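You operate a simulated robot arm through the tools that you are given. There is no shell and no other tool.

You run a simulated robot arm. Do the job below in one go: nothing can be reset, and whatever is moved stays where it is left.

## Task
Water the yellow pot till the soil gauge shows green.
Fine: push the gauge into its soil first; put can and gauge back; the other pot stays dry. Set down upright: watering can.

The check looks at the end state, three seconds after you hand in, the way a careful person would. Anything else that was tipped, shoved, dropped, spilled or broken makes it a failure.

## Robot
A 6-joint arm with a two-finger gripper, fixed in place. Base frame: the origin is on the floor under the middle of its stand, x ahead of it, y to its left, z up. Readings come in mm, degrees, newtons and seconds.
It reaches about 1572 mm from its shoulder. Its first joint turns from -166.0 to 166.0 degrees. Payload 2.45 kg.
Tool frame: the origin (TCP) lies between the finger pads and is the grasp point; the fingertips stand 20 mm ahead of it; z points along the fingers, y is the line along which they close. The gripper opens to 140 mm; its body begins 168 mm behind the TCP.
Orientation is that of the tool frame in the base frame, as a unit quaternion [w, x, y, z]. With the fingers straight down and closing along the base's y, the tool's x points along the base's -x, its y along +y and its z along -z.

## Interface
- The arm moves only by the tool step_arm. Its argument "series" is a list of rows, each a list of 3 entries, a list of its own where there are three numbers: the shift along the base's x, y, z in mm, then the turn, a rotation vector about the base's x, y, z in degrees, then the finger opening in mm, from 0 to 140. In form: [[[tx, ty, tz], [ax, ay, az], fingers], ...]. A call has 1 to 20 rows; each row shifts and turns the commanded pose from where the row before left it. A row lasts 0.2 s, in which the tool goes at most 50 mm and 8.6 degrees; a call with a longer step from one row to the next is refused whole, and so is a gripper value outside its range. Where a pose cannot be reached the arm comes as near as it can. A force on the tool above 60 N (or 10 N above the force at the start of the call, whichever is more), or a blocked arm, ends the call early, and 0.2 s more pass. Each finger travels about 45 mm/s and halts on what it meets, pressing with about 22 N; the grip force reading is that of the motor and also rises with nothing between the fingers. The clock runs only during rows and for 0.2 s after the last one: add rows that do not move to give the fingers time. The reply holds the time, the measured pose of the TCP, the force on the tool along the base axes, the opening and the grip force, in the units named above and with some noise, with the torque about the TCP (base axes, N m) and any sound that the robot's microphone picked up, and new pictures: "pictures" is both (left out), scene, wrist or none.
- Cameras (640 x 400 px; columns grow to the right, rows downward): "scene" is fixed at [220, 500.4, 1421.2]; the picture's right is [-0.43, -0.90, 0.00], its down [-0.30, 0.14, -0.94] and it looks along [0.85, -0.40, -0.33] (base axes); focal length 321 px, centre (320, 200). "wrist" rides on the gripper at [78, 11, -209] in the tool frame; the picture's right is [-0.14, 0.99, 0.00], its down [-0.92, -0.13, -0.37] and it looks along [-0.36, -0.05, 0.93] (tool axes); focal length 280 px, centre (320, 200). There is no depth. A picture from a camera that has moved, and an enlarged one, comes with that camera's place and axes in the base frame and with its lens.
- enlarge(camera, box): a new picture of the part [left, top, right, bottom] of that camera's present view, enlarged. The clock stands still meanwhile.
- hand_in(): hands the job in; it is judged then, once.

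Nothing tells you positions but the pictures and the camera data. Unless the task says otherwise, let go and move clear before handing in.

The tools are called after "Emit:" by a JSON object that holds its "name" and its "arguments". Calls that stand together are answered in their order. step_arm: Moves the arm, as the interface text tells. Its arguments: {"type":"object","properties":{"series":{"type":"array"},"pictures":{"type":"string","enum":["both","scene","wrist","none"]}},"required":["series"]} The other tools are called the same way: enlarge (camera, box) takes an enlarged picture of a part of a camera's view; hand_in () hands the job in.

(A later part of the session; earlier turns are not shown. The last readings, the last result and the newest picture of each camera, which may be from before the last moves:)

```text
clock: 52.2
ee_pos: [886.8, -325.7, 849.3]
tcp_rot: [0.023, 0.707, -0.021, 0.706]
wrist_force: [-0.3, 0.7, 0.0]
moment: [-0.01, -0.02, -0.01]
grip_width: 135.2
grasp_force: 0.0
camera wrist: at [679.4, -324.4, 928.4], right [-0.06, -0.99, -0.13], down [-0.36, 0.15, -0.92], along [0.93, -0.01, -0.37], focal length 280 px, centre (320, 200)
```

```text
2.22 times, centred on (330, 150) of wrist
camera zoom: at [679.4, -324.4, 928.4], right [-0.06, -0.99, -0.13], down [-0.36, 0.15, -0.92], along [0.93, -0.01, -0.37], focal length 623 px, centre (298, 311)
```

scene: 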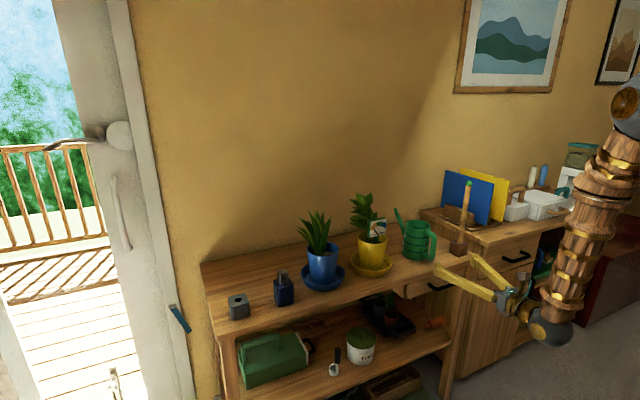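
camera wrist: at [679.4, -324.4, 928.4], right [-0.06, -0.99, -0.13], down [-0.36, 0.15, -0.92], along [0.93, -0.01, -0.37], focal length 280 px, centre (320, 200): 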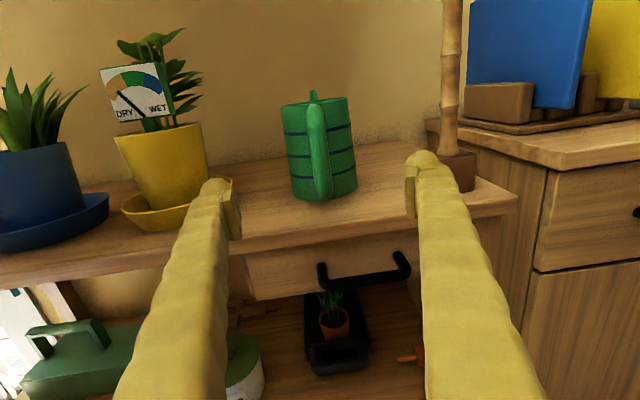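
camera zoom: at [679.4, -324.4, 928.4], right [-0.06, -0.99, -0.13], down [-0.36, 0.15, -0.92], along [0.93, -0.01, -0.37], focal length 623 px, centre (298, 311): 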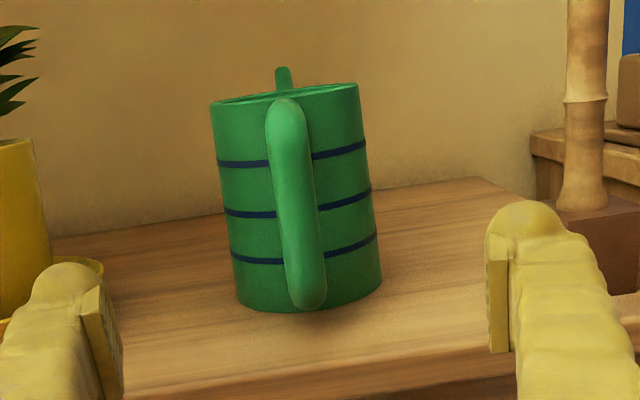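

The can's axis lines up with the tool, and the grip height of z≈850 is near its centre of mass. I'll slide the open fingers forward around the handle and body, stopping to check partway.

Emit:
{"name": "step_arm", "arguments": {"series": [[[40, -2.4, 0], [0, 0, 0], 135], [[40, -2.4, 0], [0, 0, 0], 135], [[40, -2.5, 0], [0, 0, 0], 135], [[30, -1.8, 0], [0, 0, 0], 135], [[0, 0, 0], [0, 0, 0], 135], [[0, 0, 0], [0, 0, 0], 135]]}}

Emit:
{"name": "enlarge", "arguments": {"camera": "scene", "box": [380, 190, 520, 300]}}

```text
clock: 53.6
ee_pos: [1037.0, -333.8, 848.4]
tcp_rot: [0.022, 0.707, -0.02, 0.706]
wrist_force: [-0.2, -0.5, -0.4]
moment: [-0.01, 0.05, 0.01]
grip_width: 135.3
grasp_force: 0.1
camera wrist: at [828.9, -332.9, 927.9], right [-0.06, -0.99, -0.13], down [-0.36, 0.15, -0.92], along [0.93, -0.01, -0.37], focal length 280 px, centre (320, 200)
```

scene: 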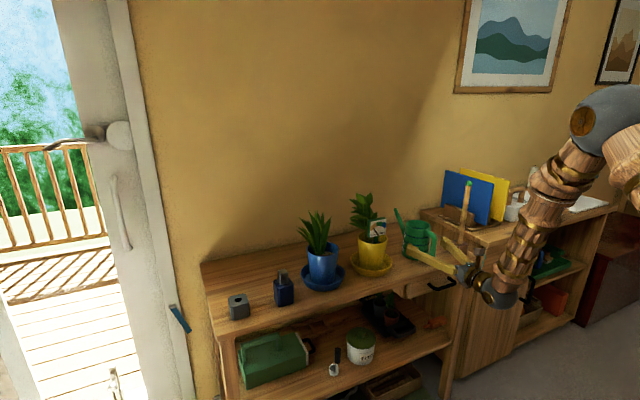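
wrist: 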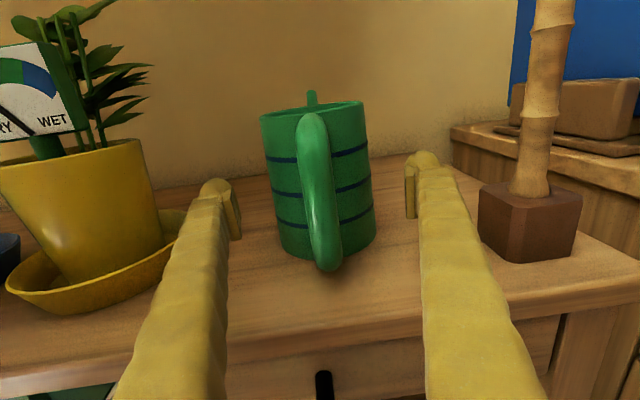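

```text
3.64 times, centred on (450, 245) of scene
camera zoom: at [220.0, 500.4, 1421.2], right [-0.43, -0.9, 0.0], down [-0.3, 0.14, -0.94], along [0.85, -0.4, -0.33], focal length 1168 px, centre (-153, 36)
```

zoom: 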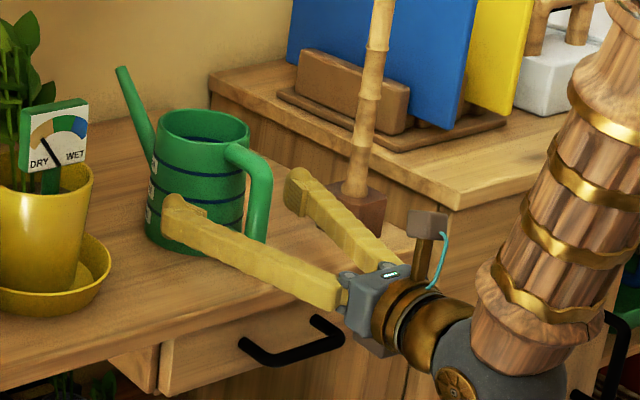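

Emit:
{"name": "step_arm", "arguments": {"series": [[[25, -1.5, 0], [0, 0, 0], 135], [[20, -1.2, 0], [0, 0, 0], 135], [[10, -0.6, 0], [0, 0, 0], 135], [[0, 0, 0], [0, 0, 0], 135], [[0, 0, 0], [0, 0, 0], 135]]}}

Emit:
{"name": "enlarge", "arguments": {"camera": "wrist", "box": [200, 80, 440, 280]}}

Emit:
{"name": "enlarge", "arguments": {"camera": "scene", "box": [380, 190, 520, 300]}}

```text
clock: 54.8
ee_pos: [1092.4, -338.0, 849.1]
tcp_rot: [0.023, 0.707, -0.021, 0.706]
wrist_force: [0.1, -0.3, -0.5]
moment: [0.0, 0.01, 0.01]
grip_width: 135.1
grasp_force: 0.0
camera wrist: at [884.0, -337.5, 928.8], right [-0.06, -0.99, -0.13], down [-0.36, 0.15, -0.92], along [0.93, -0.01, -0.37], focal length 280 px, centre (320, 200)
```

scene: 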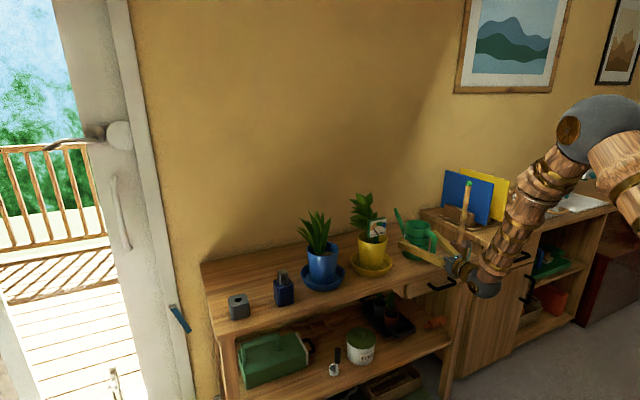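
wrist: 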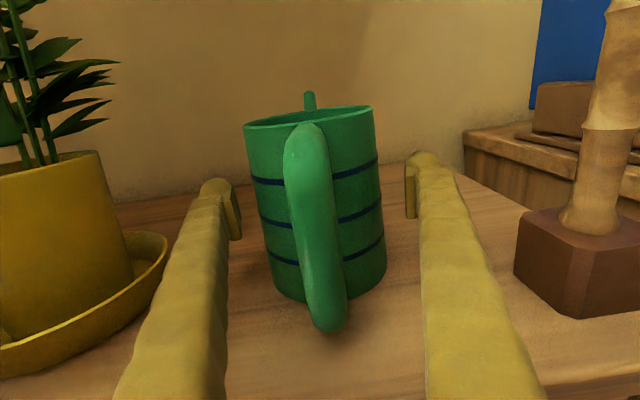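

```text
2.00 times, centred on (320, 180) of wrist
camera zoom: at [884.0, -337.5, 928.8], right [-0.06, -0.99, -0.13], down [-0.36, 0.15, -0.92], along [0.93, -0.01, -0.37], focal length 561 px, centre (320, 240)
```

zoom: 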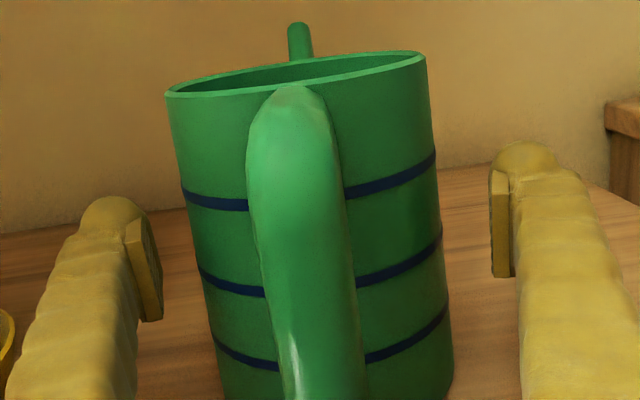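

```text
3.64 times, centred on (450, 245) of scene
camera zoom: at [220.0, 500.4, 1421.2], right [-0.43, -0.9, 0.0], down [-0.3, 0.14, -0.94], along [0.85, -0.4, -0.33], focal length 1168 px, centre (-153, 36)
```

zoom: 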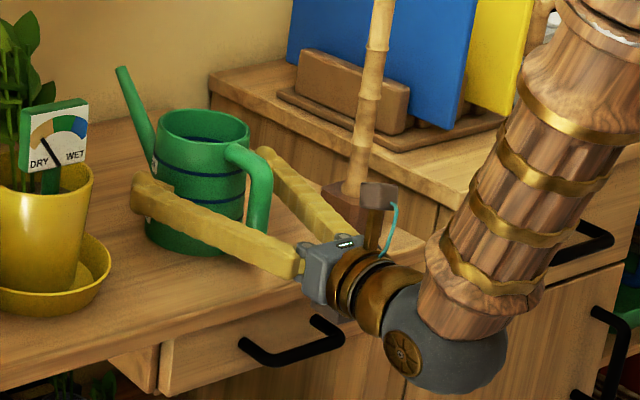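

The can is centred between the pads, with contact on the pads themselves this time. Closing now.

Emit:
{"name": "step_arm", "arguments": {"series": [[[0, 0, 0], [0, 0, 0], 120], [[0, 0, 0], [0, 0, 0], 110], [[0, 0, 0], [0, 0, 0], 102], [[0, 0, 0], [0, 0, 0], 96], [[0, 0, 0], [0, 0, 0], 90], [[0, 0, 0], [0, 0, 0], 85], [[0, 0, 0], [0, 0, 0], 80], [[0, 0, 0], [0, 0, 0], 80]]}}

Emit:
{"name": "enlarge", "arguments": {"camera": "wrist", "box": [200, 80, 440, 280]}}

```text
clock: 56.6
ee_pos: [1092.2, -340.2, 849.9]
tcp_rot: [0.024, 0.707, -0.021, 0.706]
wrist_force: [-1.1, 2.2, 0.6]
moment: [0.08, 0.02, 0.0]
grip_width: 100.9
grasp_force: 21.9
camera wrist: at [883.9, -337.4, 928.8], right [-0.06, -0.99, -0.13], down [-0.36, 0.15, -0.92], along [0.93, -0.01, -0.37], focal length 280 px, centre (320, 200)
```

scene: 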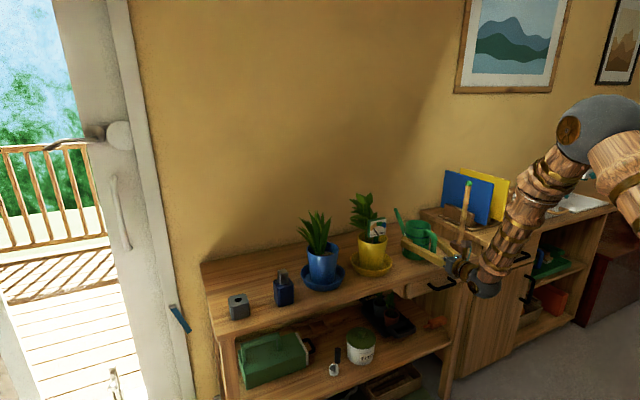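
wrist: 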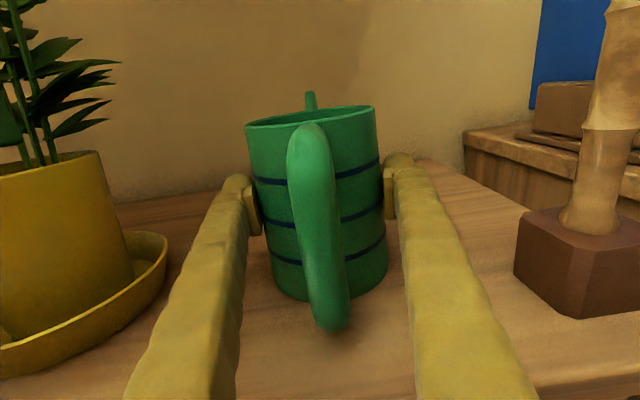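

```text
2.00 times, centred on (320, 180) of wrist
camera zoom: at [883.9, -337.4, 928.8], right [-0.06, -0.99, -0.13], down [-0.36, 0.15, -0.92], along [0.93, -0.01, -0.37], focal length 561 px, centre (320, 240)
```

zoom: 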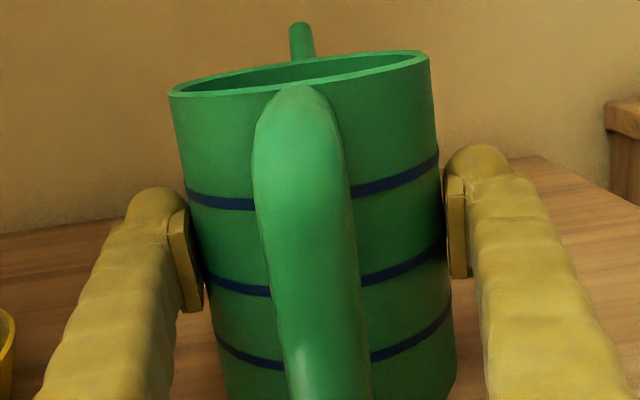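

Grip is firm at 100.9 mm. This time I'll do a tiny test lift and read the wrist force to learn the can's weight and whether it slides.

Emit:
{"name": "step_arm", "arguments": {"series": [[[0, 0, 2], [0, 0, 0], 80], [[0, 0, 2], [0, 0, 0], 80], [[0, 0, 0], [0, 0, 0], 80]], "pictures": "none"}}

Emit:
{"name": "step_arm", "arguments": {"series": [[[0, 0, 2], [0, 0, 0], 80], [[0, 0, 2], [0, 0, 0], 80], [[0, 0, 0], [0, 0, 0], 80]]}}

Emit:
{"name": "enlarge", "arguments": {"camera": "wrist", "box": [200, 80, 440, 280]}}

Emit:
{"name": "enlarge", "arguments": {"camera": "scene", "box": [380, 190, 520, 300]}}

```text
clock: 57.4
ee_pos: [1094.1, -337.7, 853.6]
tcp_rot: [0.023, 0.707, -0.021, 0.706]
wrist_force: [-0.4, 0.3, -5.7]
moment: [0.01, 0.04, 0.02]
grip_width: 100.8
grasp_force: 22.0
```

```text
clock: 58.2
ee_pos: [1092.7, -338.0, 857.1]
tcp_rot: [0.023, 0.707, -0.021, 0.706]
wrist_force: [-0.2, -0.6, -5.3]
moment: [-0.01, 0.01, 0.0]
grip_width: 100.6
grasp_force: 22.2
camera wrist: at [884.4, -337.3, 936.6], right [-0.06, -0.99, -0.13], down [-0.36, 0.15, -0.92], along [0.93, -0.01, -0.37], focal length 280 px, centre (320, 200)
```

scene: 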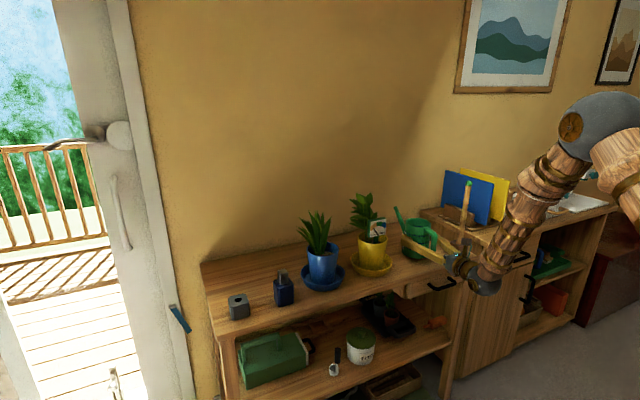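
wrist: 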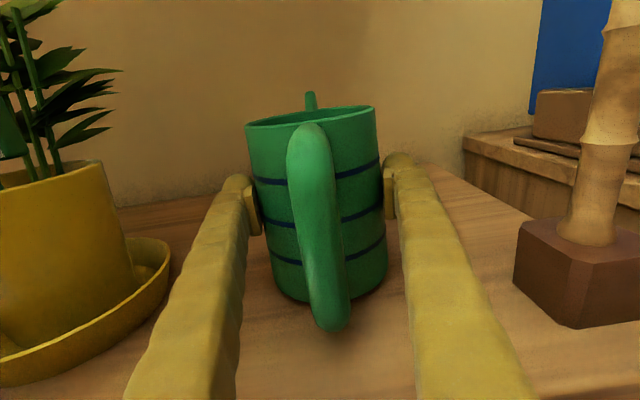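

```text
2.00 times, centred on (320, 180) of wrist
camera zoom: at [884.4, -337.3, 936.6], right [-0.06, -0.99, -0.13], down [-0.36, 0.15, -0.92], along [0.93, -0.01, -0.37], focal length 561 px, centre (320, 240)
```

zoom: 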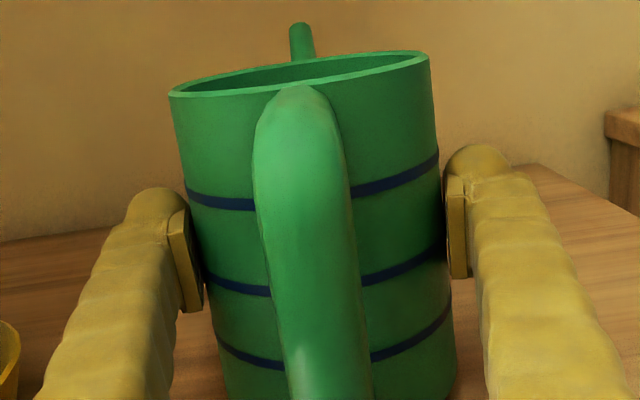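

```text
3.64 times, centred on (450, 245) of scene
camera zoom: at [220.0, 500.4, 1421.2], right [-0.43, -0.9, 0.0], down [-0.3, 0.14, -0.94], along [0.85, -0.4, -0.33], focal length 1168 px, centre (-153, 36)
```

zoom: 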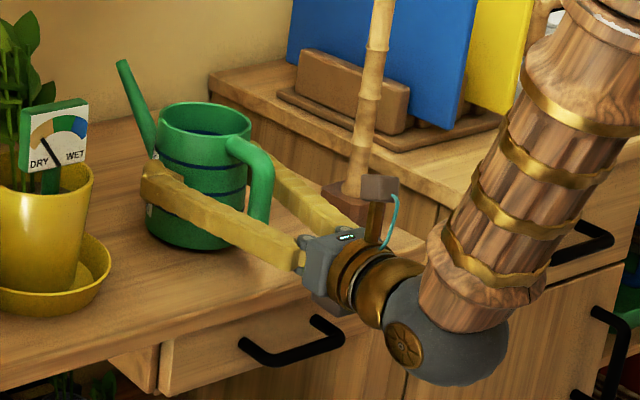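

The wrist view shows the can moving up with the gripper, carrying about 5.5 N. I'll lift higher, slowly, and confirm it holds.

Emit:
{"name": "step_arm", "arguments": {"series": [[[0, 0, 4], [0, 0, 0], 80], [[0, 0, 8], [0, 0, 0], 80], [[0, 0, 10], [0, 0, 0], 80], [[0, 0, 10], [0, 0, 0], 80], [[0, 0, 8], [0, 0, 0], 80], [[0, 0, 0], [0, 0, 0], 80]]}}

Emit:
{"name": "enlarge", "arguments": {"camera": "scene", "box": [380, 170, 520, 300]}}

Emit:
{"name": "enlarge", "arguments": {"camera": "wrist", "box": [200, 80, 440, 280]}}

```text
clock: 59.6
ee_pos: [1092.5, -338.7, 897.9]
tcp_rot: [0.023, 0.707, -0.022, 0.706]
wrist_force: [0.2, 0.1, -5.4]
moment: [-0.02, 0.03, -0.02]
grip_width: 100.8
grasp_force: 22.0
camera wrist: at [884.3, -337.3, 976.5], right [-0.06, -0.99, -0.13], down [-0.36, 0.15, -0.92], along [0.93, -0.01, -0.37], focal length 280 px, centre (320, 200)
```

scene: 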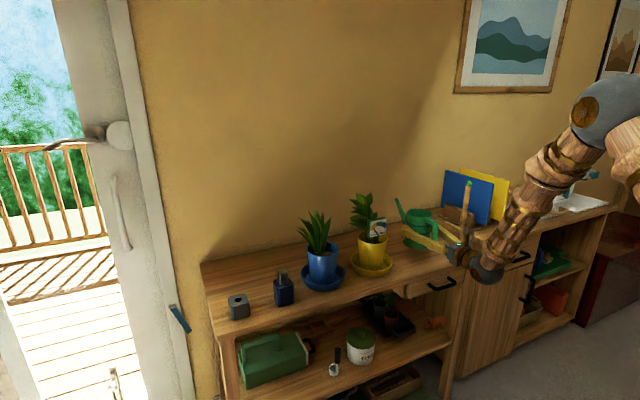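
wrist: 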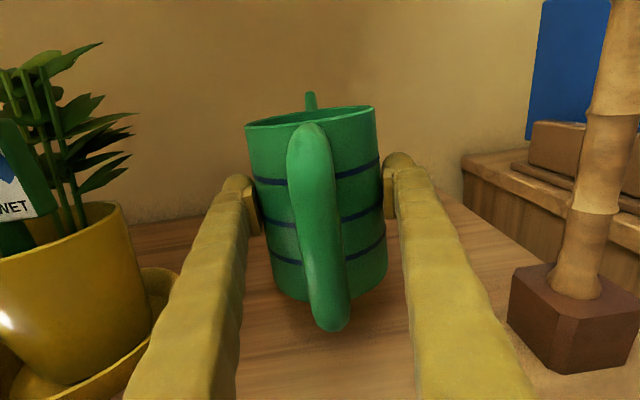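

```text
3.08 times, centred on (450, 235) of scene
camera zoom: at [220.0, 500.4, 1421.2], right [-0.43, -0.9, 0.0], down [-0.3, 0.14, -0.94], along [0.85, -0.4, -0.33], focal length 988 px, centre (-80, 92)
```

zoom: 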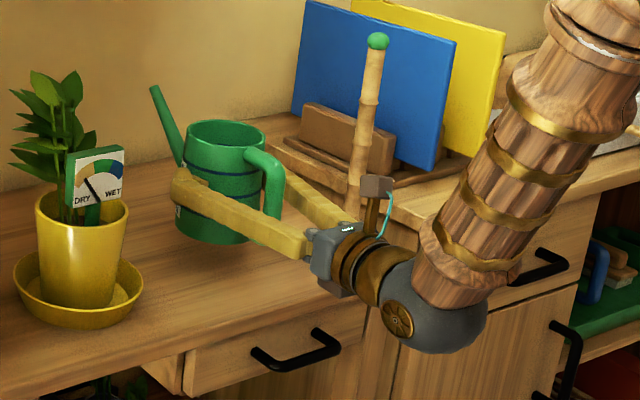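

```text
2.00 times, centred on (320, 180) of wrist
camera zoom: at [884.3, -337.3, 976.5], right [-0.06, -0.99, -0.13], down [-0.36, 0.15, -0.92], along [0.93, -0.01, -0.37], focal length 561 px, centre (320, 240)
```

zoom: 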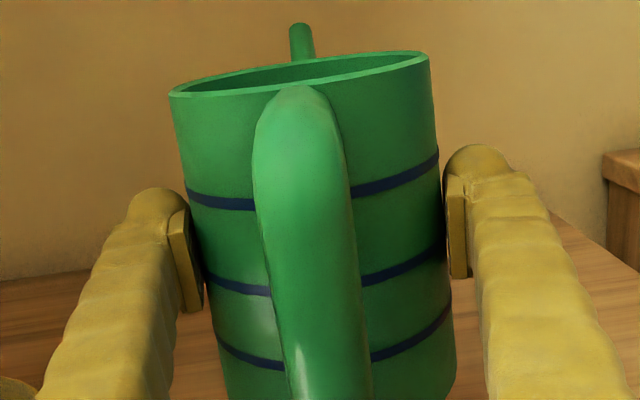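

The can is held without any slip. I'll continue up, then back away from the plants.

Emit:
{"name": "step_arm", "arguments": {"series": [[[0, 0, 15], [0, 0, 0], 80], [[0, 0, 18], [0, 0, 0], 80], [[0, 0, 18], [0, 0, 0], 80], [[0, 0, 18], [0, 0, 0], 80], [[0, 0, 18], [0, 0, 0], 80], [[0, 0, 18], [0, 0, 0], 80], [[-10, 0, 12], [0, 0, 0], 80], [[-18, 0, 5], [0, 0, 0], 80], [[-20, 0, 0], [0, 0, 0], 80], [[-20, 0, 0], [0, 0, 0], 80], [[-18, 0, 0], [0, 0, 0], 80], [[-8, 0, 0], [0, 0, 0], 80], [[0, 0, 0], [0, 0, 0], 80]]}}

```text
clock: 62.4
ee_pos: [998.8, -338.9, 1019.4]
tcp_rot: [0.022, 0.707, -0.02, 0.706]
wrist_force: [-0.7, 0.4, -6.2]
moment: [0.01, 0.03, 0.01]
grip_width: 100.3
grasp_force: 22.7
camera wrist: at [790.6, -338.0, 1098.6], right [-0.06, -0.99, -0.13], down [-0.36, 0.15, -0.92], along [0.93, -0.01, -0.37], focal length 280 px, centre (320, 200)
```

scene: 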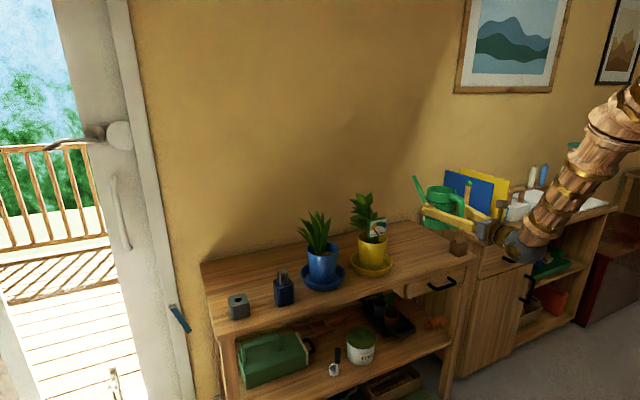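
wrist: 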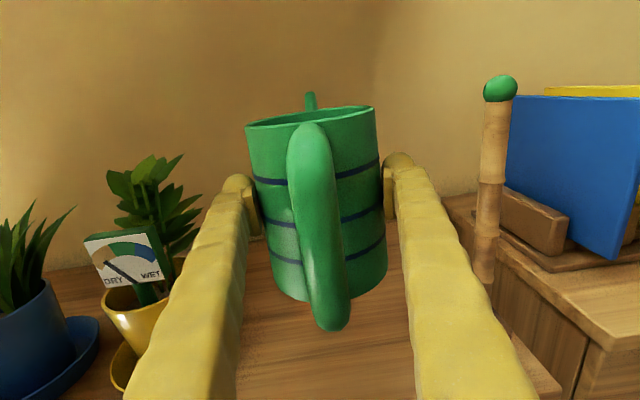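

Now I'll turn the spout toward the yellow pot by yawing about +63°, staying clear of the stake and the leaves.

Emit:
{"name": "step_arm", "arguments": {"series": [[[0, 0, 0], [0, 0, 4], 80], [[0, 0, 0], [0, 0, 5.5], 80], [[0, 0, 0], [0, 0, 5.5], 80], [[0, 0, 0], [0, 0, 5.5], 80], [[0, 0, 0], [0, 0, 5.5], 80], [[0, 0, 0], [0, 0, 5.5], 80], [[0, 0, 0], [0, 0, 5.5], 80], [[0, 0, 0], [0, 0, 5.5], 80], [[0, 0, 0], [0, 0, 5.5], 80], [[0, 0, 0], [0, 0, 5.5], 80], [[0, 0, 0], [0, 0, 5.5], 80], [[0, 0, 0], [0, 0, 4.5], 80], [[0, 0, 0], [0, 0, 0], 80], [[0, 0, 0], [0, 0, 0], 80]]}}

Emit:
{"name": "enlarge", "arguments": {"camera": "wrist", "box": [200, 40, 440, 240]}}

```text
clock: 65.4
ee_pos: [998.8, -338.6, 1019.1]
tcp_rot: [-0.352, 0.612, 0.354, 0.613]
wrist_force: [-0.1, -0.2, -6.1]
moment: [-0.01, 0.05, -0.03]
grip_width: 100.4
grasp_force: 21.7
camera wrist: at [904.0, -525.6, 1098.2], right [0.86, -0.5, -0.13], down [-0.29, -0.26, -0.92], along [0.42, 0.83, -0.37], focal length 280 px, centre (320, 200)
```

scene: 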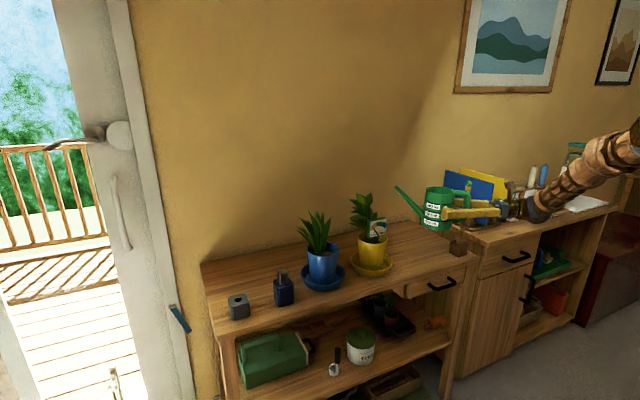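
wrist: 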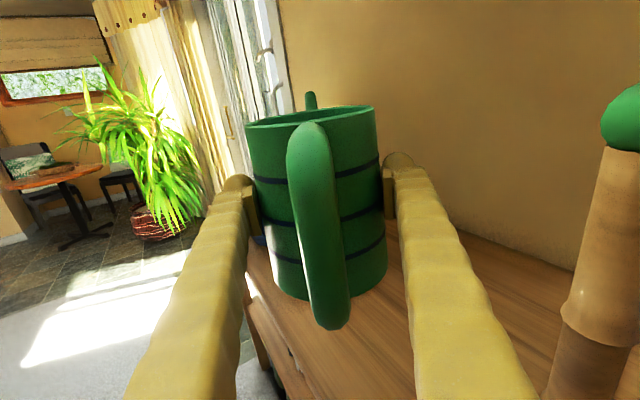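

```text
2.00 times, centred on (320, 140) of wrist
camera zoom: at [904.0, -525.6, 1098.2], right [0.86, -0.5, -0.13], down [-0.29, -0.26, -0.92], along [0.42, 0.83, -0.37], focal length 561 px, centre (320, 320)
```

zoom: 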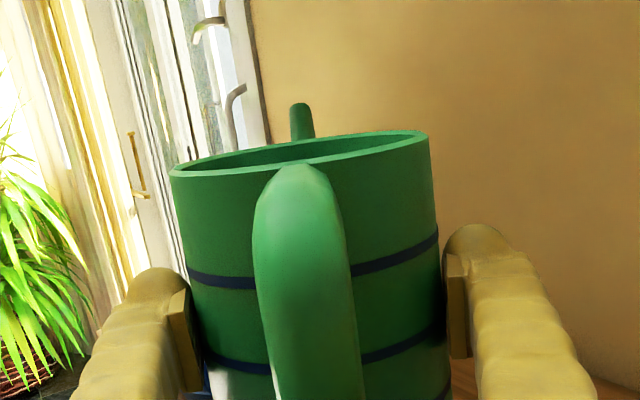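

The scene camera agrees with my model of the spout tip to within a pixel or two. I'll tilt 15° first, below the pouring angle, while still high, and check the can follows the gripper.

Emit:
{"name": "step_arm", "arguments": {"series": [[[0, 0, 0], [-1.3, 0.75, 0], 80], [[0, 0, 0], [-2.165, 1.25, 0], 80], [[0, 0, 0], [-2.165, 1.25, 0], 80], [[0, 0, 0], [-2.165, 1.25, 0], 80], [[0, 0, 0], [-2.165, 1.25, 0], 80], [[0, 0, 0], [-2.165, 1.25, 0], 80], [[0, 0, 0], [-0.866, 0.5, 0], 80], [[0, 0, 0], [0, 0, 0], 80], [[0, 0, 0], [0, 0, 0], 80]]}}

Emit:
{"name": "enlarge", "arguments": {"camera": "scene", "box": [340, 160, 500, 290]}}

Emit:
{"name": "enlarge", "arguments": {"camera": "wrist", "box": [200, 40, 440, 240]}}

```text
clock: 67.4
ee_pos: [997.9, -339.9, 1019.0]
tcp_rot: [-0.303, 0.687, 0.398, 0.527]
wrist_force: [-0.8, 0.0, -5.1]
moment: [0.0, -0.01, 0.0]
grip_width: 100.3
grasp_force: 21.8
camera wrist: at [917.6, -502.4, 1150.0], right [0.84, -0.53, -0.13], down [-0.41, -0.45, -0.79], along [0.36, 0.72, -0.6], focal length 280 px, centre (320, 200)
```

scene: 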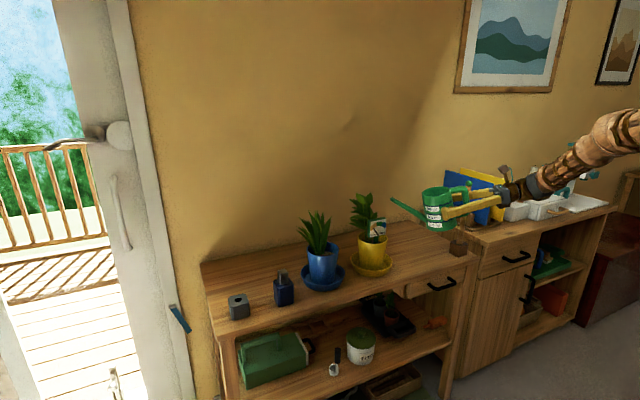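
wrist: 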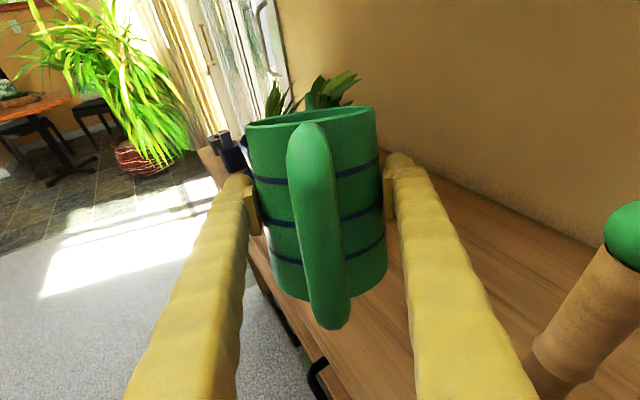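

```text
3.08 times, centred on (420, 225) of scene
camera zoom: at [220.0, 500.4, 1421.2], right [-0.43, -0.9, 0.0], down [-0.3, 0.14, -0.94], along [0.85, -0.4, -0.33], focal length 988 px, centre (12, 123)
```

zoom: 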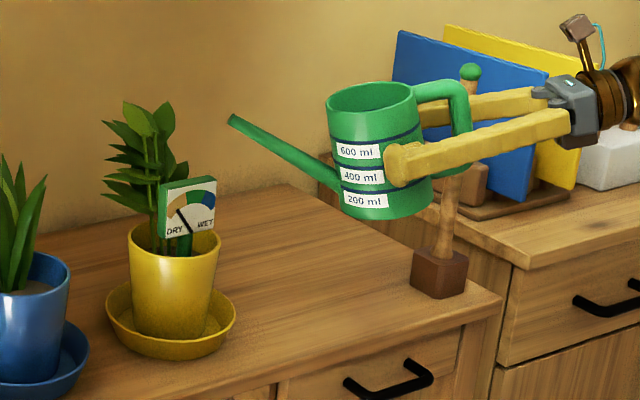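

```text
2.00 times, centred on (320, 140) of wrist
camera zoom: at [917.6, -502.4, 1150.0], right [0.84, -0.53, -0.13], down [-0.41, -0.45, -0.79], along [0.36, 0.72, -0.6], focal length 561 px, centre (320, 320)
```

zoom: 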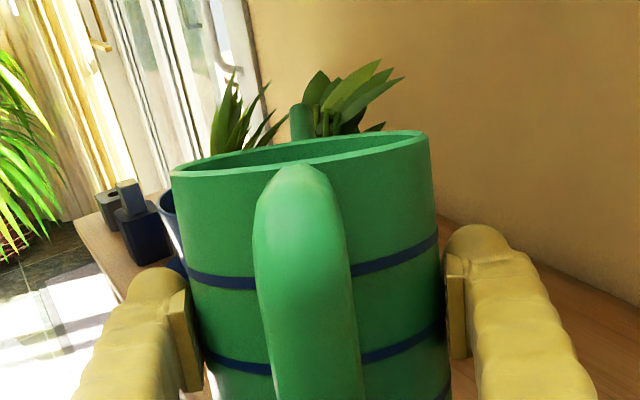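

The can follows the gripper exactly, and its bands read 200/400/600 ml. I'll bring the spout tip over the pot's near-side opening, still below pouring tilt.

Emit:
{"name": "step_arm", "arguments": {"series": [[[1, 3, -10], [0, 0, 0], 80], [[1, 3.2, -16], [0, 0, 0], 80], [[1, 3.2, -18], [0, 0, 0], 80], [[1, 3.2, -18], [0, 0, 0], 80], [[1, 3.2, -18], [0, 0, 0], 80], [[0, 3.2, -10], [0, 0, 0], 80], [[0, 0, 0], [0, 0, 0], 80], [[0, 0, 0], [0, 0, 0], 80]]}}

Emit:
{"name": "enlarge", "arguments": {"camera": "scene", "box": [340, 180, 460, 280]}}

Emit:
{"name": "enlarge", "arguments": {"camera": "wrist", "box": [240, 60, 400, 180]}}

```text
clock: 69.2
ee_pos: [1003.2, -319.9, 928.7]
tcp_rot: [-0.302, 0.688, 0.398, 0.527]
wrist_force: [0.2, -0.2, -5.7]
moment: [0.01, -0.02, 0.02]
grip_width: 100.4
grasp_force: 21.7
camera wrist: at [922.8, -483.2, 1059.4], right [0.84, -0.53, -0.13], down [-0.41, -0.45, -0.79], along [0.36, 0.72, -0.59], focal length 280 px, centre (320, 200)
```

scene: 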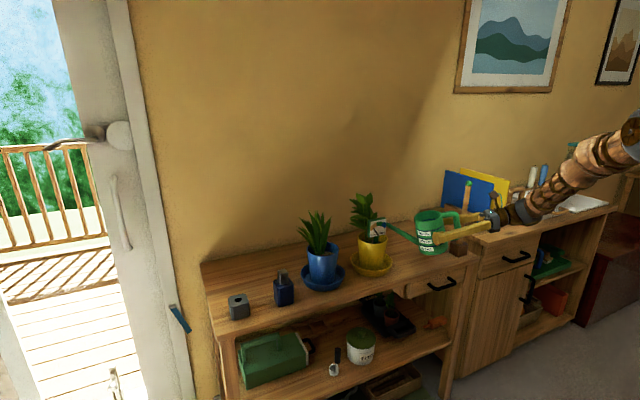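
wrist: 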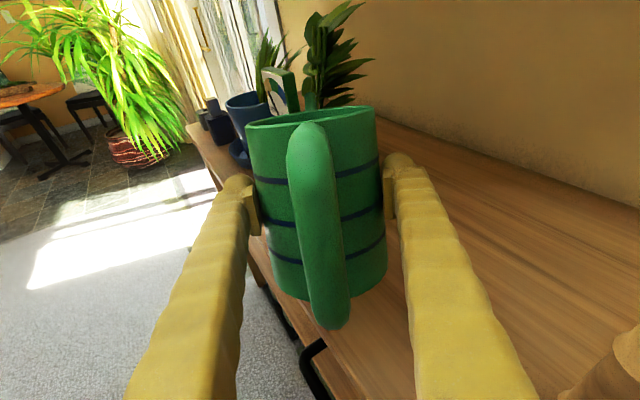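

```text
4.00 times, centred on (400, 230) of scene
camera zoom: at [220.0, 500.4, 1421.2], right [-0.43, -0.9, 0.0], down [-0.3, 0.14, -0.94], along [0.85, -0.4, -0.33], focal length 1284 px, centre (0, 80)
```

zoom: 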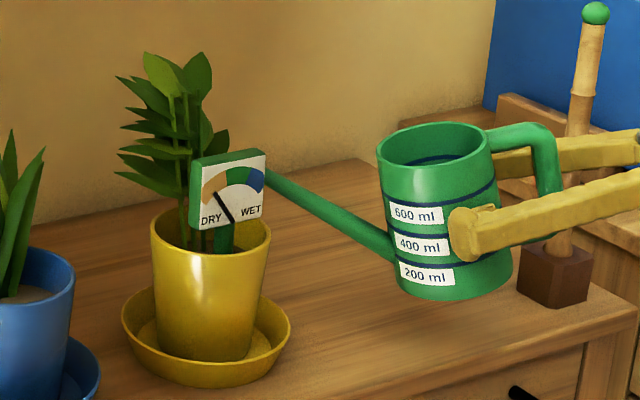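

```text
3.33 times, centred on (320, 120) of wrist
camera zoom: at [922.8, -483.2, 1059.4], right [0.84, -0.53, -0.13], down [-0.41, -0.45, -0.79], along [0.36, 0.72, -0.59], focal length 935 px, centre (320, 467)
```

zoom: 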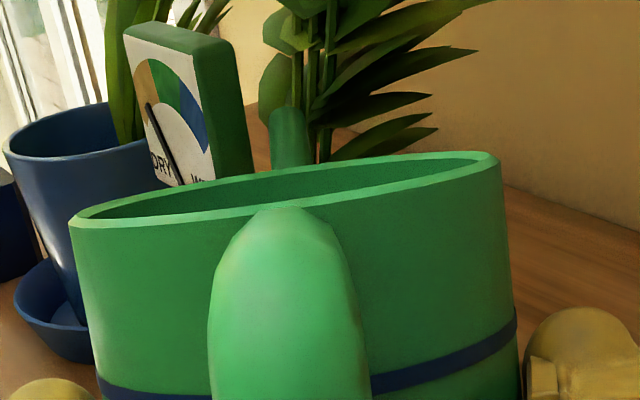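

The spout tip is between the dial and the stems, just inside the rim. I'll move it about 9 mm further in along the spout, then go to 20° while holding the tip in place.

Emit:
{"name": "step_arm", "arguments": {"series": [[[2.2, 3.9, 0], [0, 0, 0], 80], [[2.3, 3.9, 0], [0, 0, 0], 80], [[0, 0, 0], [0, 0, 0], 80], [[-0.3, -0.5, 5], [-1.44, 0.83, 0], 80], [[-0.3, -0.5, 5.4], [-1.44, 0.83, 0], 80], [[-0.3, -0.6, 5.4], [-1.45, 0.84, 0], 80], [[0, 0, 0], [0, 0, 0], 80], [[0, 0, 0], [0, 0, 0], 80]]}}

Emit:
{"name": "enlarge", "arguments": {"camera": "scene", "box": [340, 180, 460, 280]}}

Emit:
{"name": "enlarge", "arguments": {"camera": "wrist", "box": [240, 60, 400, 180]}}

```text
clock: 71.0
ee_pos: [1006.8, -314.0, 944.1]
tcp_rot: [-0.285, 0.709, 0.411, 0.497]
wrist_force: [-0.1, 0.8, -6.4]
moment: [0.0, -0.01, -0.02]
grip_width: 100.0
grasp_force: 21.7
camera wrist: at [932.6, -466.5, 1090.3], right [0.83, -0.54, -0.13], down [-0.44, -0.51, -0.74], along [0.33, 0.67, -0.66], focal length 280 px, centre (320, 200)
```

scene: 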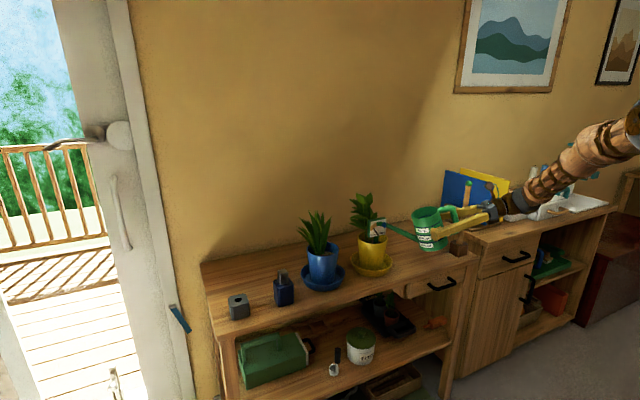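
wrist: 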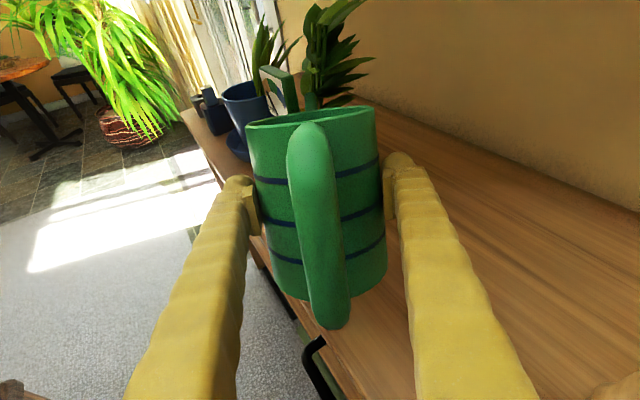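

```text
4.00 times, centred on (400, 230) of scene
camera zoom: at [220.0, 500.4, 1421.2], right [-0.43, -0.9, 0.0], down [-0.3, 0.14, -0.94], along [0.85, -0.4, -0.33], focal length 1284 px, centre (0, 80)
```

zoom: 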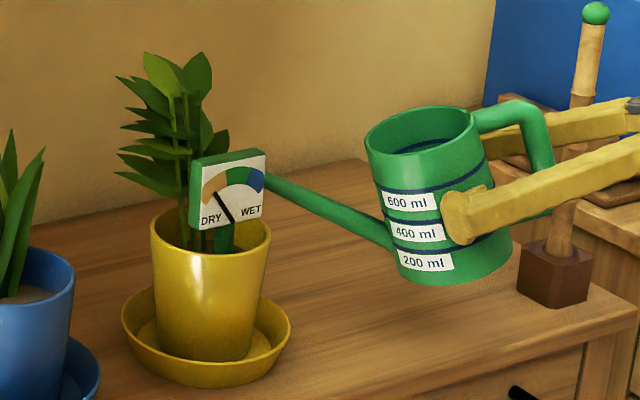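

```text
3.33 times, centred on (320, 120) of wrist
camera zoom: at [932.6, -466.5, 1090.3], right [0.83, -0.54, -0.13], down [-0.44, -0.51, -0.74], along [0.33, 0.67, -0.66], focal length 935 px, centre (320, 467)
```

zoom: 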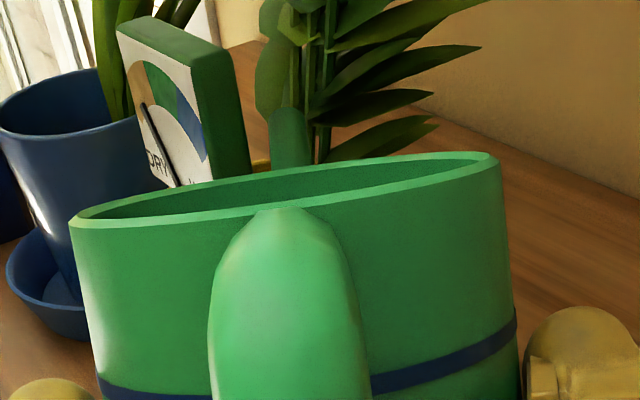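

Clearances look good and there's no flow yet at 20°. I'll increase the tilt gently in small steps, watching the dial and listening.

Emit:
{"name": "step_arm", "arguments": {"series": [[[0, 0, 3.2], [-0.866, 0.5, 0], 80], [[-0.1, -0.2, 3.2], [-0.866, 0.5, 0], 80], [[0, 0, 3.2], [-0.866, 0.5, 0], 80], [[0, 0, 0], [0, 0, 0], 80], [[0, 0, 0], [0, 0, 0], 80]], "pictures": "scene"}}

Emit:
{"name": "enlarge", "arguments": {"camera": "scene", "box": [350, 190, 430, 270]}}

```text
clock: 72.2
ee_pos: [1007.5, -313.9, 954.4]
tcp_rot: [-0.275, 0.722, 0.418, 0.478]
wrist_force: [0.4, 0.7, -5.2]
moment: [0.02, 0.0, -0.04]
grip_width: 100.1
grasp_force: 21.6
```

scene: 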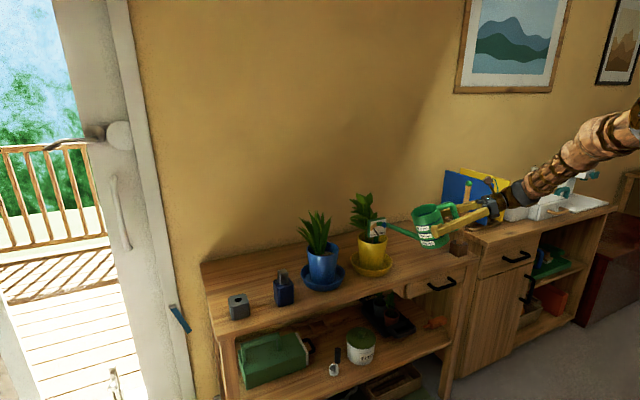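

```text
5.00 times, centred on (390, 230) of scene
camera zoom: at [220.0, 500.4, 1421.2], right [-0.43, -0.9, 0.0], down [-0.3, 0.14, -0.94], along [0.85, -0.4, -0.33], focal length 1605 px, centre (-30, 50)
```

zoom: 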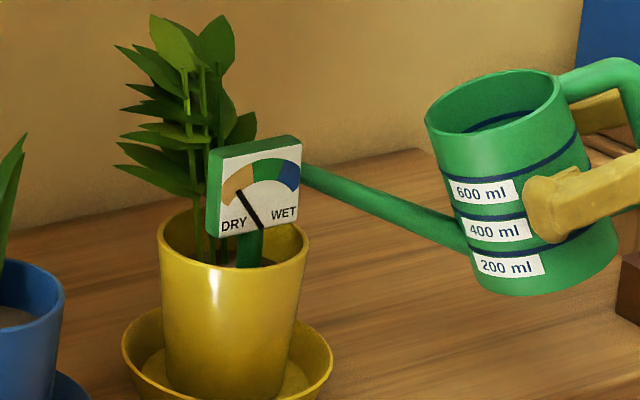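

Emit:
{"name": "step_arm", "arguments": {"series": [[[0, 0, 3.2], [-0.866, 0.5, 0], 80], [[0, -0.1, 3.2], [-0.866, 0.5, 0], 80], [[0, 0, 0], [0, 0, 0], 80], [[0, 0, 0], [0, 0, 0], 80]], "pictures": "scene"}}

Emit:
{"name": "enlarge", "arguments": {"camera": "scene", "box": [350, 190, 430, 270]}}

```text
clock: 73.2
ee_pos: [1006.8, -314.7, 959.2]
tcp_rot: [-0.267, 0.73, 0.424, 0.465]
wrist_force: [-0.2, 0.4, -5.3]
moment: [-0.01, 0.0, -0.03]
grip_width: 100.0
grasp_force: 21.8
```

scene: 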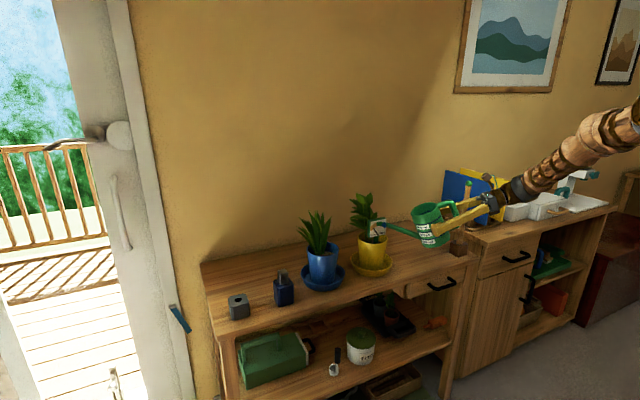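

```text
5.00 times, centred on (390, 230) of scene
camera zoom: at [220.0, 500.4, 1421.2], right [-0.43, -0.9, 0.0], down [-0.3, 0.14, -0.94], along [0.85, -0.4, -0.33], focal length 1605 px, centre (-30, 50)
```

zoom: 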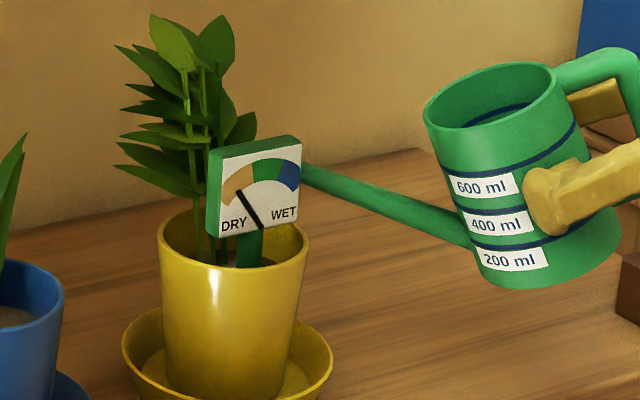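

Emit:
{"name": "step_arm", "arguments": {"series": [[[0, 0.1, 3.2], [-0.866, 0.5, 0], 80], [[0.1, 0.1, 3.2], [-0.866, 0.5, 0], 80], [[0, 0, 0], [0, 0, 0], 80], [[0, 0, 0], [0, 0, 0], 80]], "pictures": "none"}}

Emit:
{"name": "enlarge", "arguments": {"camera": "scene", "box": [350, 190, 430, 270]}}

```text
clock: 74.2
ee_pos: [1006.6, -313.3, 967.3]
tcp_rot: [-0.26, 0.738, 0.428, 0.453]
wrist_force: [0.4, -0.3, -5.3]
moment: [-0.03, 0.0, -0.01]
grip_width: 100.1
grasp_force: 22.5
```

```text
5.00 times, centred on (390, 230) of scene
camera zoom: at [220.0, 500.4, 1421.2], right [-0.43, -0.9, 0.0], down [-0.3, 0.14, -0.94], along [0.85, -0.4, -0.33], focal length 1605 px, centre (-30, 50)
```

zoom: 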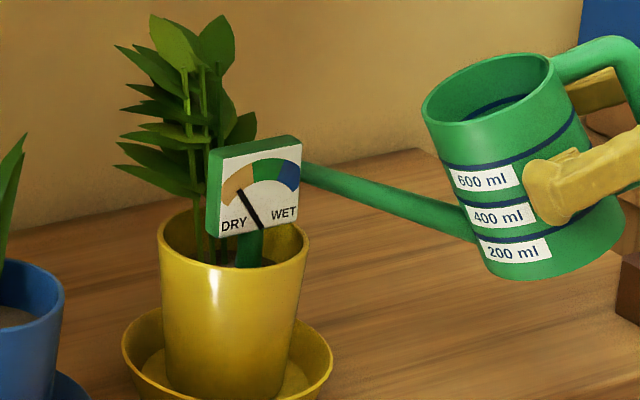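

Emit:
{"name": "step_arm", "arguments": {"series": [[[0.1, 0.1, 3.2], [-0.866, 0.5, 0], 80], [[0.1, 0.2, 3.2], [-0.866, 0.5, 0], 80], [[0, 0, 0], [0, 0, 0], 80], [[0, 0, 0], [0, 0, 0], 80]], "pictures": "none"}}

Emit:
{"name": "enlarge", "arguments": {"camera": "scene", "box": [350, 190, 430, 270]}}

```text
clock: 75.2
ee_pos: [1008.5, -313.8, 974.1]
tcp_rot: [-0.253, 0.746, 0.432, 0.439]
wrist_force: [1.0, 0.5, -4.9]
moment: [0.02, 0.01, 0.01]
grip_width: 99.9
grasp_force: 21.9
```

```text
5.00 times, centred on (390, 230) of scene
camera zoom: at [220.0, 500.4, 1421.2], right [-0.43, -0.9, 0.0], down [-0.3, 0.14, -0.94], along [0.85, -0.4, -0.33], focal length 1605 px, centre (-30, 50)
```

zoom: 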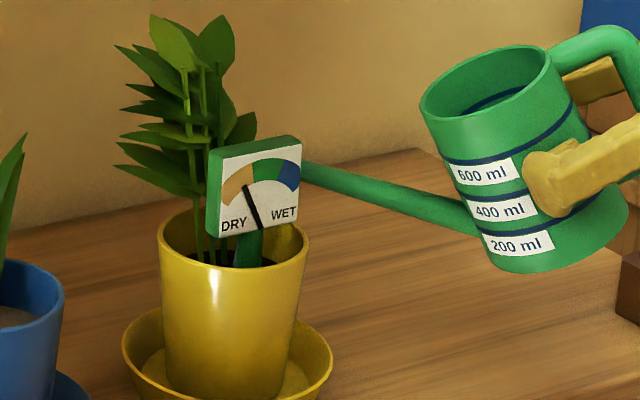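

Water is flowing: the soil has darkened and the needle is moving toward green. I'll hold briefly and keep checking.

Emit:
{"name": "step_arm", "arguments": {"series": [[[0, 0, 0], [0, 0, 0], 80]], "pictures": "none"}}

Emit:
{"name": "enlarge", "arguments": {"camera": "scene", "box": [355, 200, 415, 260]}}

```text
clock: 75.6
ee_pos: [1006.5, -313.5, 973.2]
tcp_rot: [-0.254, 0.745, 0.433, 0.439]
wrist_force: [0.4, -0.6, -5.5]
moment: [-0.02, 0.01, -0.01]
grip_width: 99.9
grasp_force: 22.3
```

```text
6.67 times, centred on (385, 230) of scene
camera zoom: at [220.0, 500.4, 1421.2], right [-0.43, -0.9, 0.0], down [-0.3, 0.14, -0.94], along [0.85, -0.4, -0.33], focal length 2140 px, centre (-113, 0)
```

zoom: 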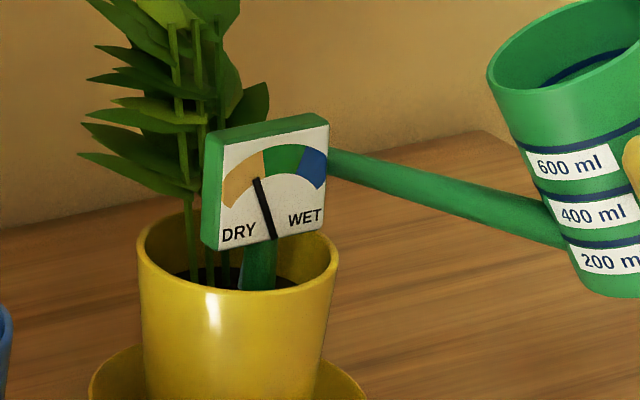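

Emit:
{"name": "step_arm", "arguments": {"series": [[[0, 0, 0], [0, 0, 0], 80], [[0, 0, 0], [0, 0, 0], 80]], "pictures": "none"}}

Emit:
{"name": "enlarge", "arguments": {"camera": "scene", "box": [355, 200, 415, 260]}}

```text
clock: 76.2
ee_pos: [1007.7, -313.2, 974.0]
tcp_rot: [-0.253, 0.746, 0.433, 0.439]
wrist_force: [0.1, -0.2, -5.3]
moment: [0.0, 0.0, -0.01]
grip_width: 99.8
grasp_force: 22.2
```

```text
6.67 times, centred on (385, 230) of scene
camera zoom: at [220.0, 500.4, 1421.2], right [-0.43, -0.9, 0.0], down [-0.3, 0.14, -0.94], along [0.85, -0.4, -0.33], focal length 2140 px, centre (-113, 0)
```

zoom: 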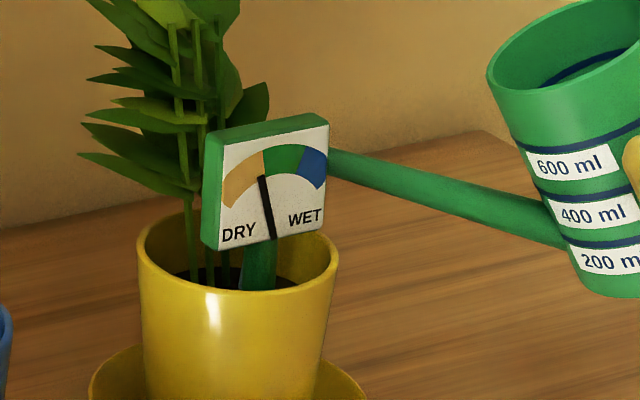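

The needle is right at the tan/green boundary. I'll pour a moment longer and then tip back to stop the flow, so it settles without overshooting.

Emit:
{"name": "step_arm", "arguments": {"series": [[[0, 0, 0], [0, 0, 0], 80], [[0, 0, 0], [0, 0, 0], 80], [[-0.2, -0.3, -9.6], [2.6, -1.5, 0], 80], [[-0.1, 0, -9.6], [2.6, -1.5, 0], 80], [[0, 0, 0], [0, 0, 0], 80]], "pictures": "none"}}

Emit:
{"name": "enlarge", "arguments": {"camera": "scene", "box": [355, 200, 415, 260]}}

```text
clock: 77.4
ee_pos: [1008.2, -314.4, 955.5]
tcp_rot: [-0.274, 0.722, 0.418, 0.478]
wrist_force: [-0.8, 0.1, -5.5]
moment: [-0.03, 0.04, -0.01]
grip_width: 99.9
grasp_force: 22.0
```

```text
6.67 times, centred on (385, 230) of scene
camera zoom: at [220.0, 500.4, 1421.2], right [-0.43, -0.9, 0.0], down [-0.3, 0.14, -0.94], along [0.85, -0.4, -0.33], focal length 2140 px, centre (-113, 0)
```

zoom: 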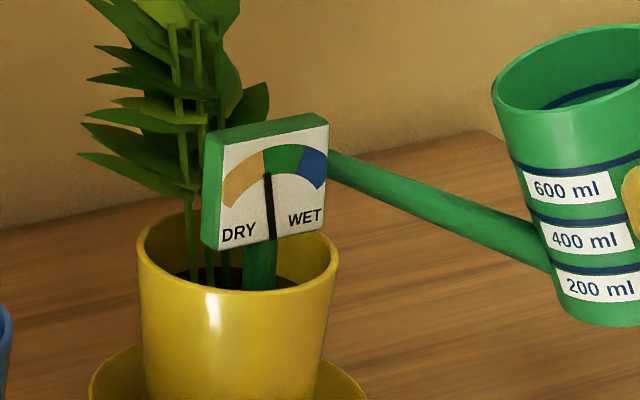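

Emit:
{"name": "step_arm", "arguments": {"series": [[[0, 0, 0], [0, 0, 0], 80], [[0, 0, 0], [0, 0, 0], 80], [[0, 0, 0], [0, 0, 0], 80], [[0, 0, 0], [0, 0, 0], 80], [[0, 0, 0], [0, 0, 0], 80]], "pictures": "none"}}

Emit:
{"name": "enlarge", "arguments": {"camera": "scene", "box": [365, 205, 395, 245]}}

Emit:
{"name": "enlarge", "arguments": {"camera": "scene", "box": [340, 190, 460, 290]}}

```text
clock: 78.6
ee_pos: [1007.7, -313.9, 954.4]
tcp_rot: [-0.274, 0.722, 0.419, 0.477]
wrist_force: [0.1, 0.5, -4.4]
moment: [0.0, 0.02, -0.03]
grip_width: 100.1
grasp_force: 21.9
```

```text
10.00 times, centred on (380, 225) of scene
camera zoom: at [220.0, 500.4, 1421.2], right [-0.43, -0.9, 0.0], down [-0.3, 0.14, -0.94], along [0.85, -0.4, -0.33], focal length 3211 px, centre (-280, -50)
```

zoom: 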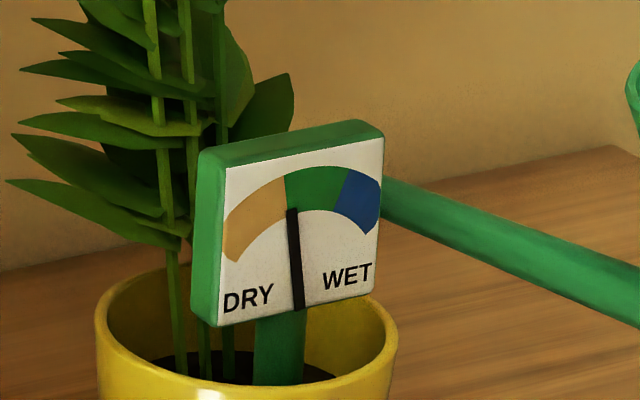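

```text
4.00 times, centred on (400, 240) of scene
camera zoom: at [220.0, 500.4, 1421.2], right [-0.43, -0.9, 0.0], down [-0.3, 0.14, -0.94], along [0.85, -0.4, -0.33], focal length 1284 px, centre (0, 40)
```

zoom: 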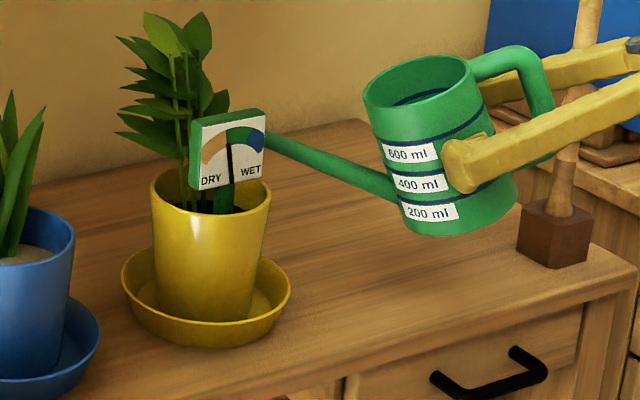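

The needle is just inside green, near its lower edge, and settled. A short second pour should bring it to mid-green for a safe margin.

Emit:
{"name": "step_arm", "arguments": {"series": [[[0.1, 0.1, 9.6], [-2.6, 1.5, 0], 80], [[0.2, 0.2, 9.6], [-2.6, 1.5, 0], 80], [[0, 0, 0], [0, 0, 0], 80], [[0, 0, 0], [0, 0, 0], 80], [[-0.2, -0.2, -9.6], [2.6, -1.5, 0], 80], [[-0.1, -0.1, -9.6], [2.6, -1.5, 0], 80], [[0, 0, 0], [0, 0, 0], 80], [[0, 0, 0], [0, 0, 0], 80]], "pictures": "none"}}

Emit:
{"name": "enlarge", "arguments": {"camera": "scene", "box": [365, 205, 395, 245]}}

```text
clock: 80.4
ee_pos: [1007.8, -313.1, 955.3]
tcp_rot: [-0.273, 0.723, 0.418, 0.478]
wrist_force: [0.5, -0.2, -5.1]
moment: [-0.03, 0.02, 0.02]
grip_width: 99.6
grasp_force: 22.5
```

```text
10.00 times, centred on (380, 225) of scene
camera zoom: at [220.0, 500.4, 1421.2], right [-0.43, -0.9, 0.0], down [-0.3, 0.14, -0.94], along [0.85, -0.4, -0.33], focal length 3211 px, centre (-280, -50)
```

zoom: 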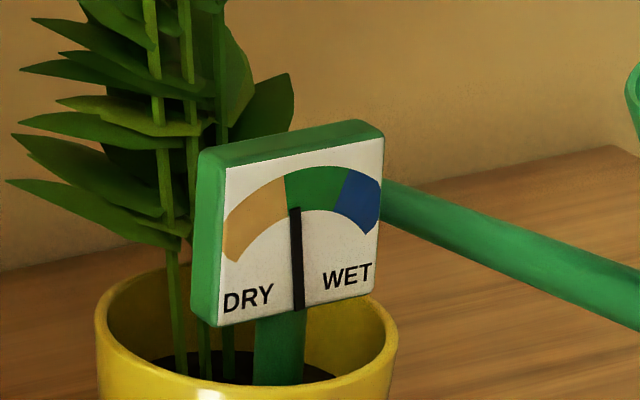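

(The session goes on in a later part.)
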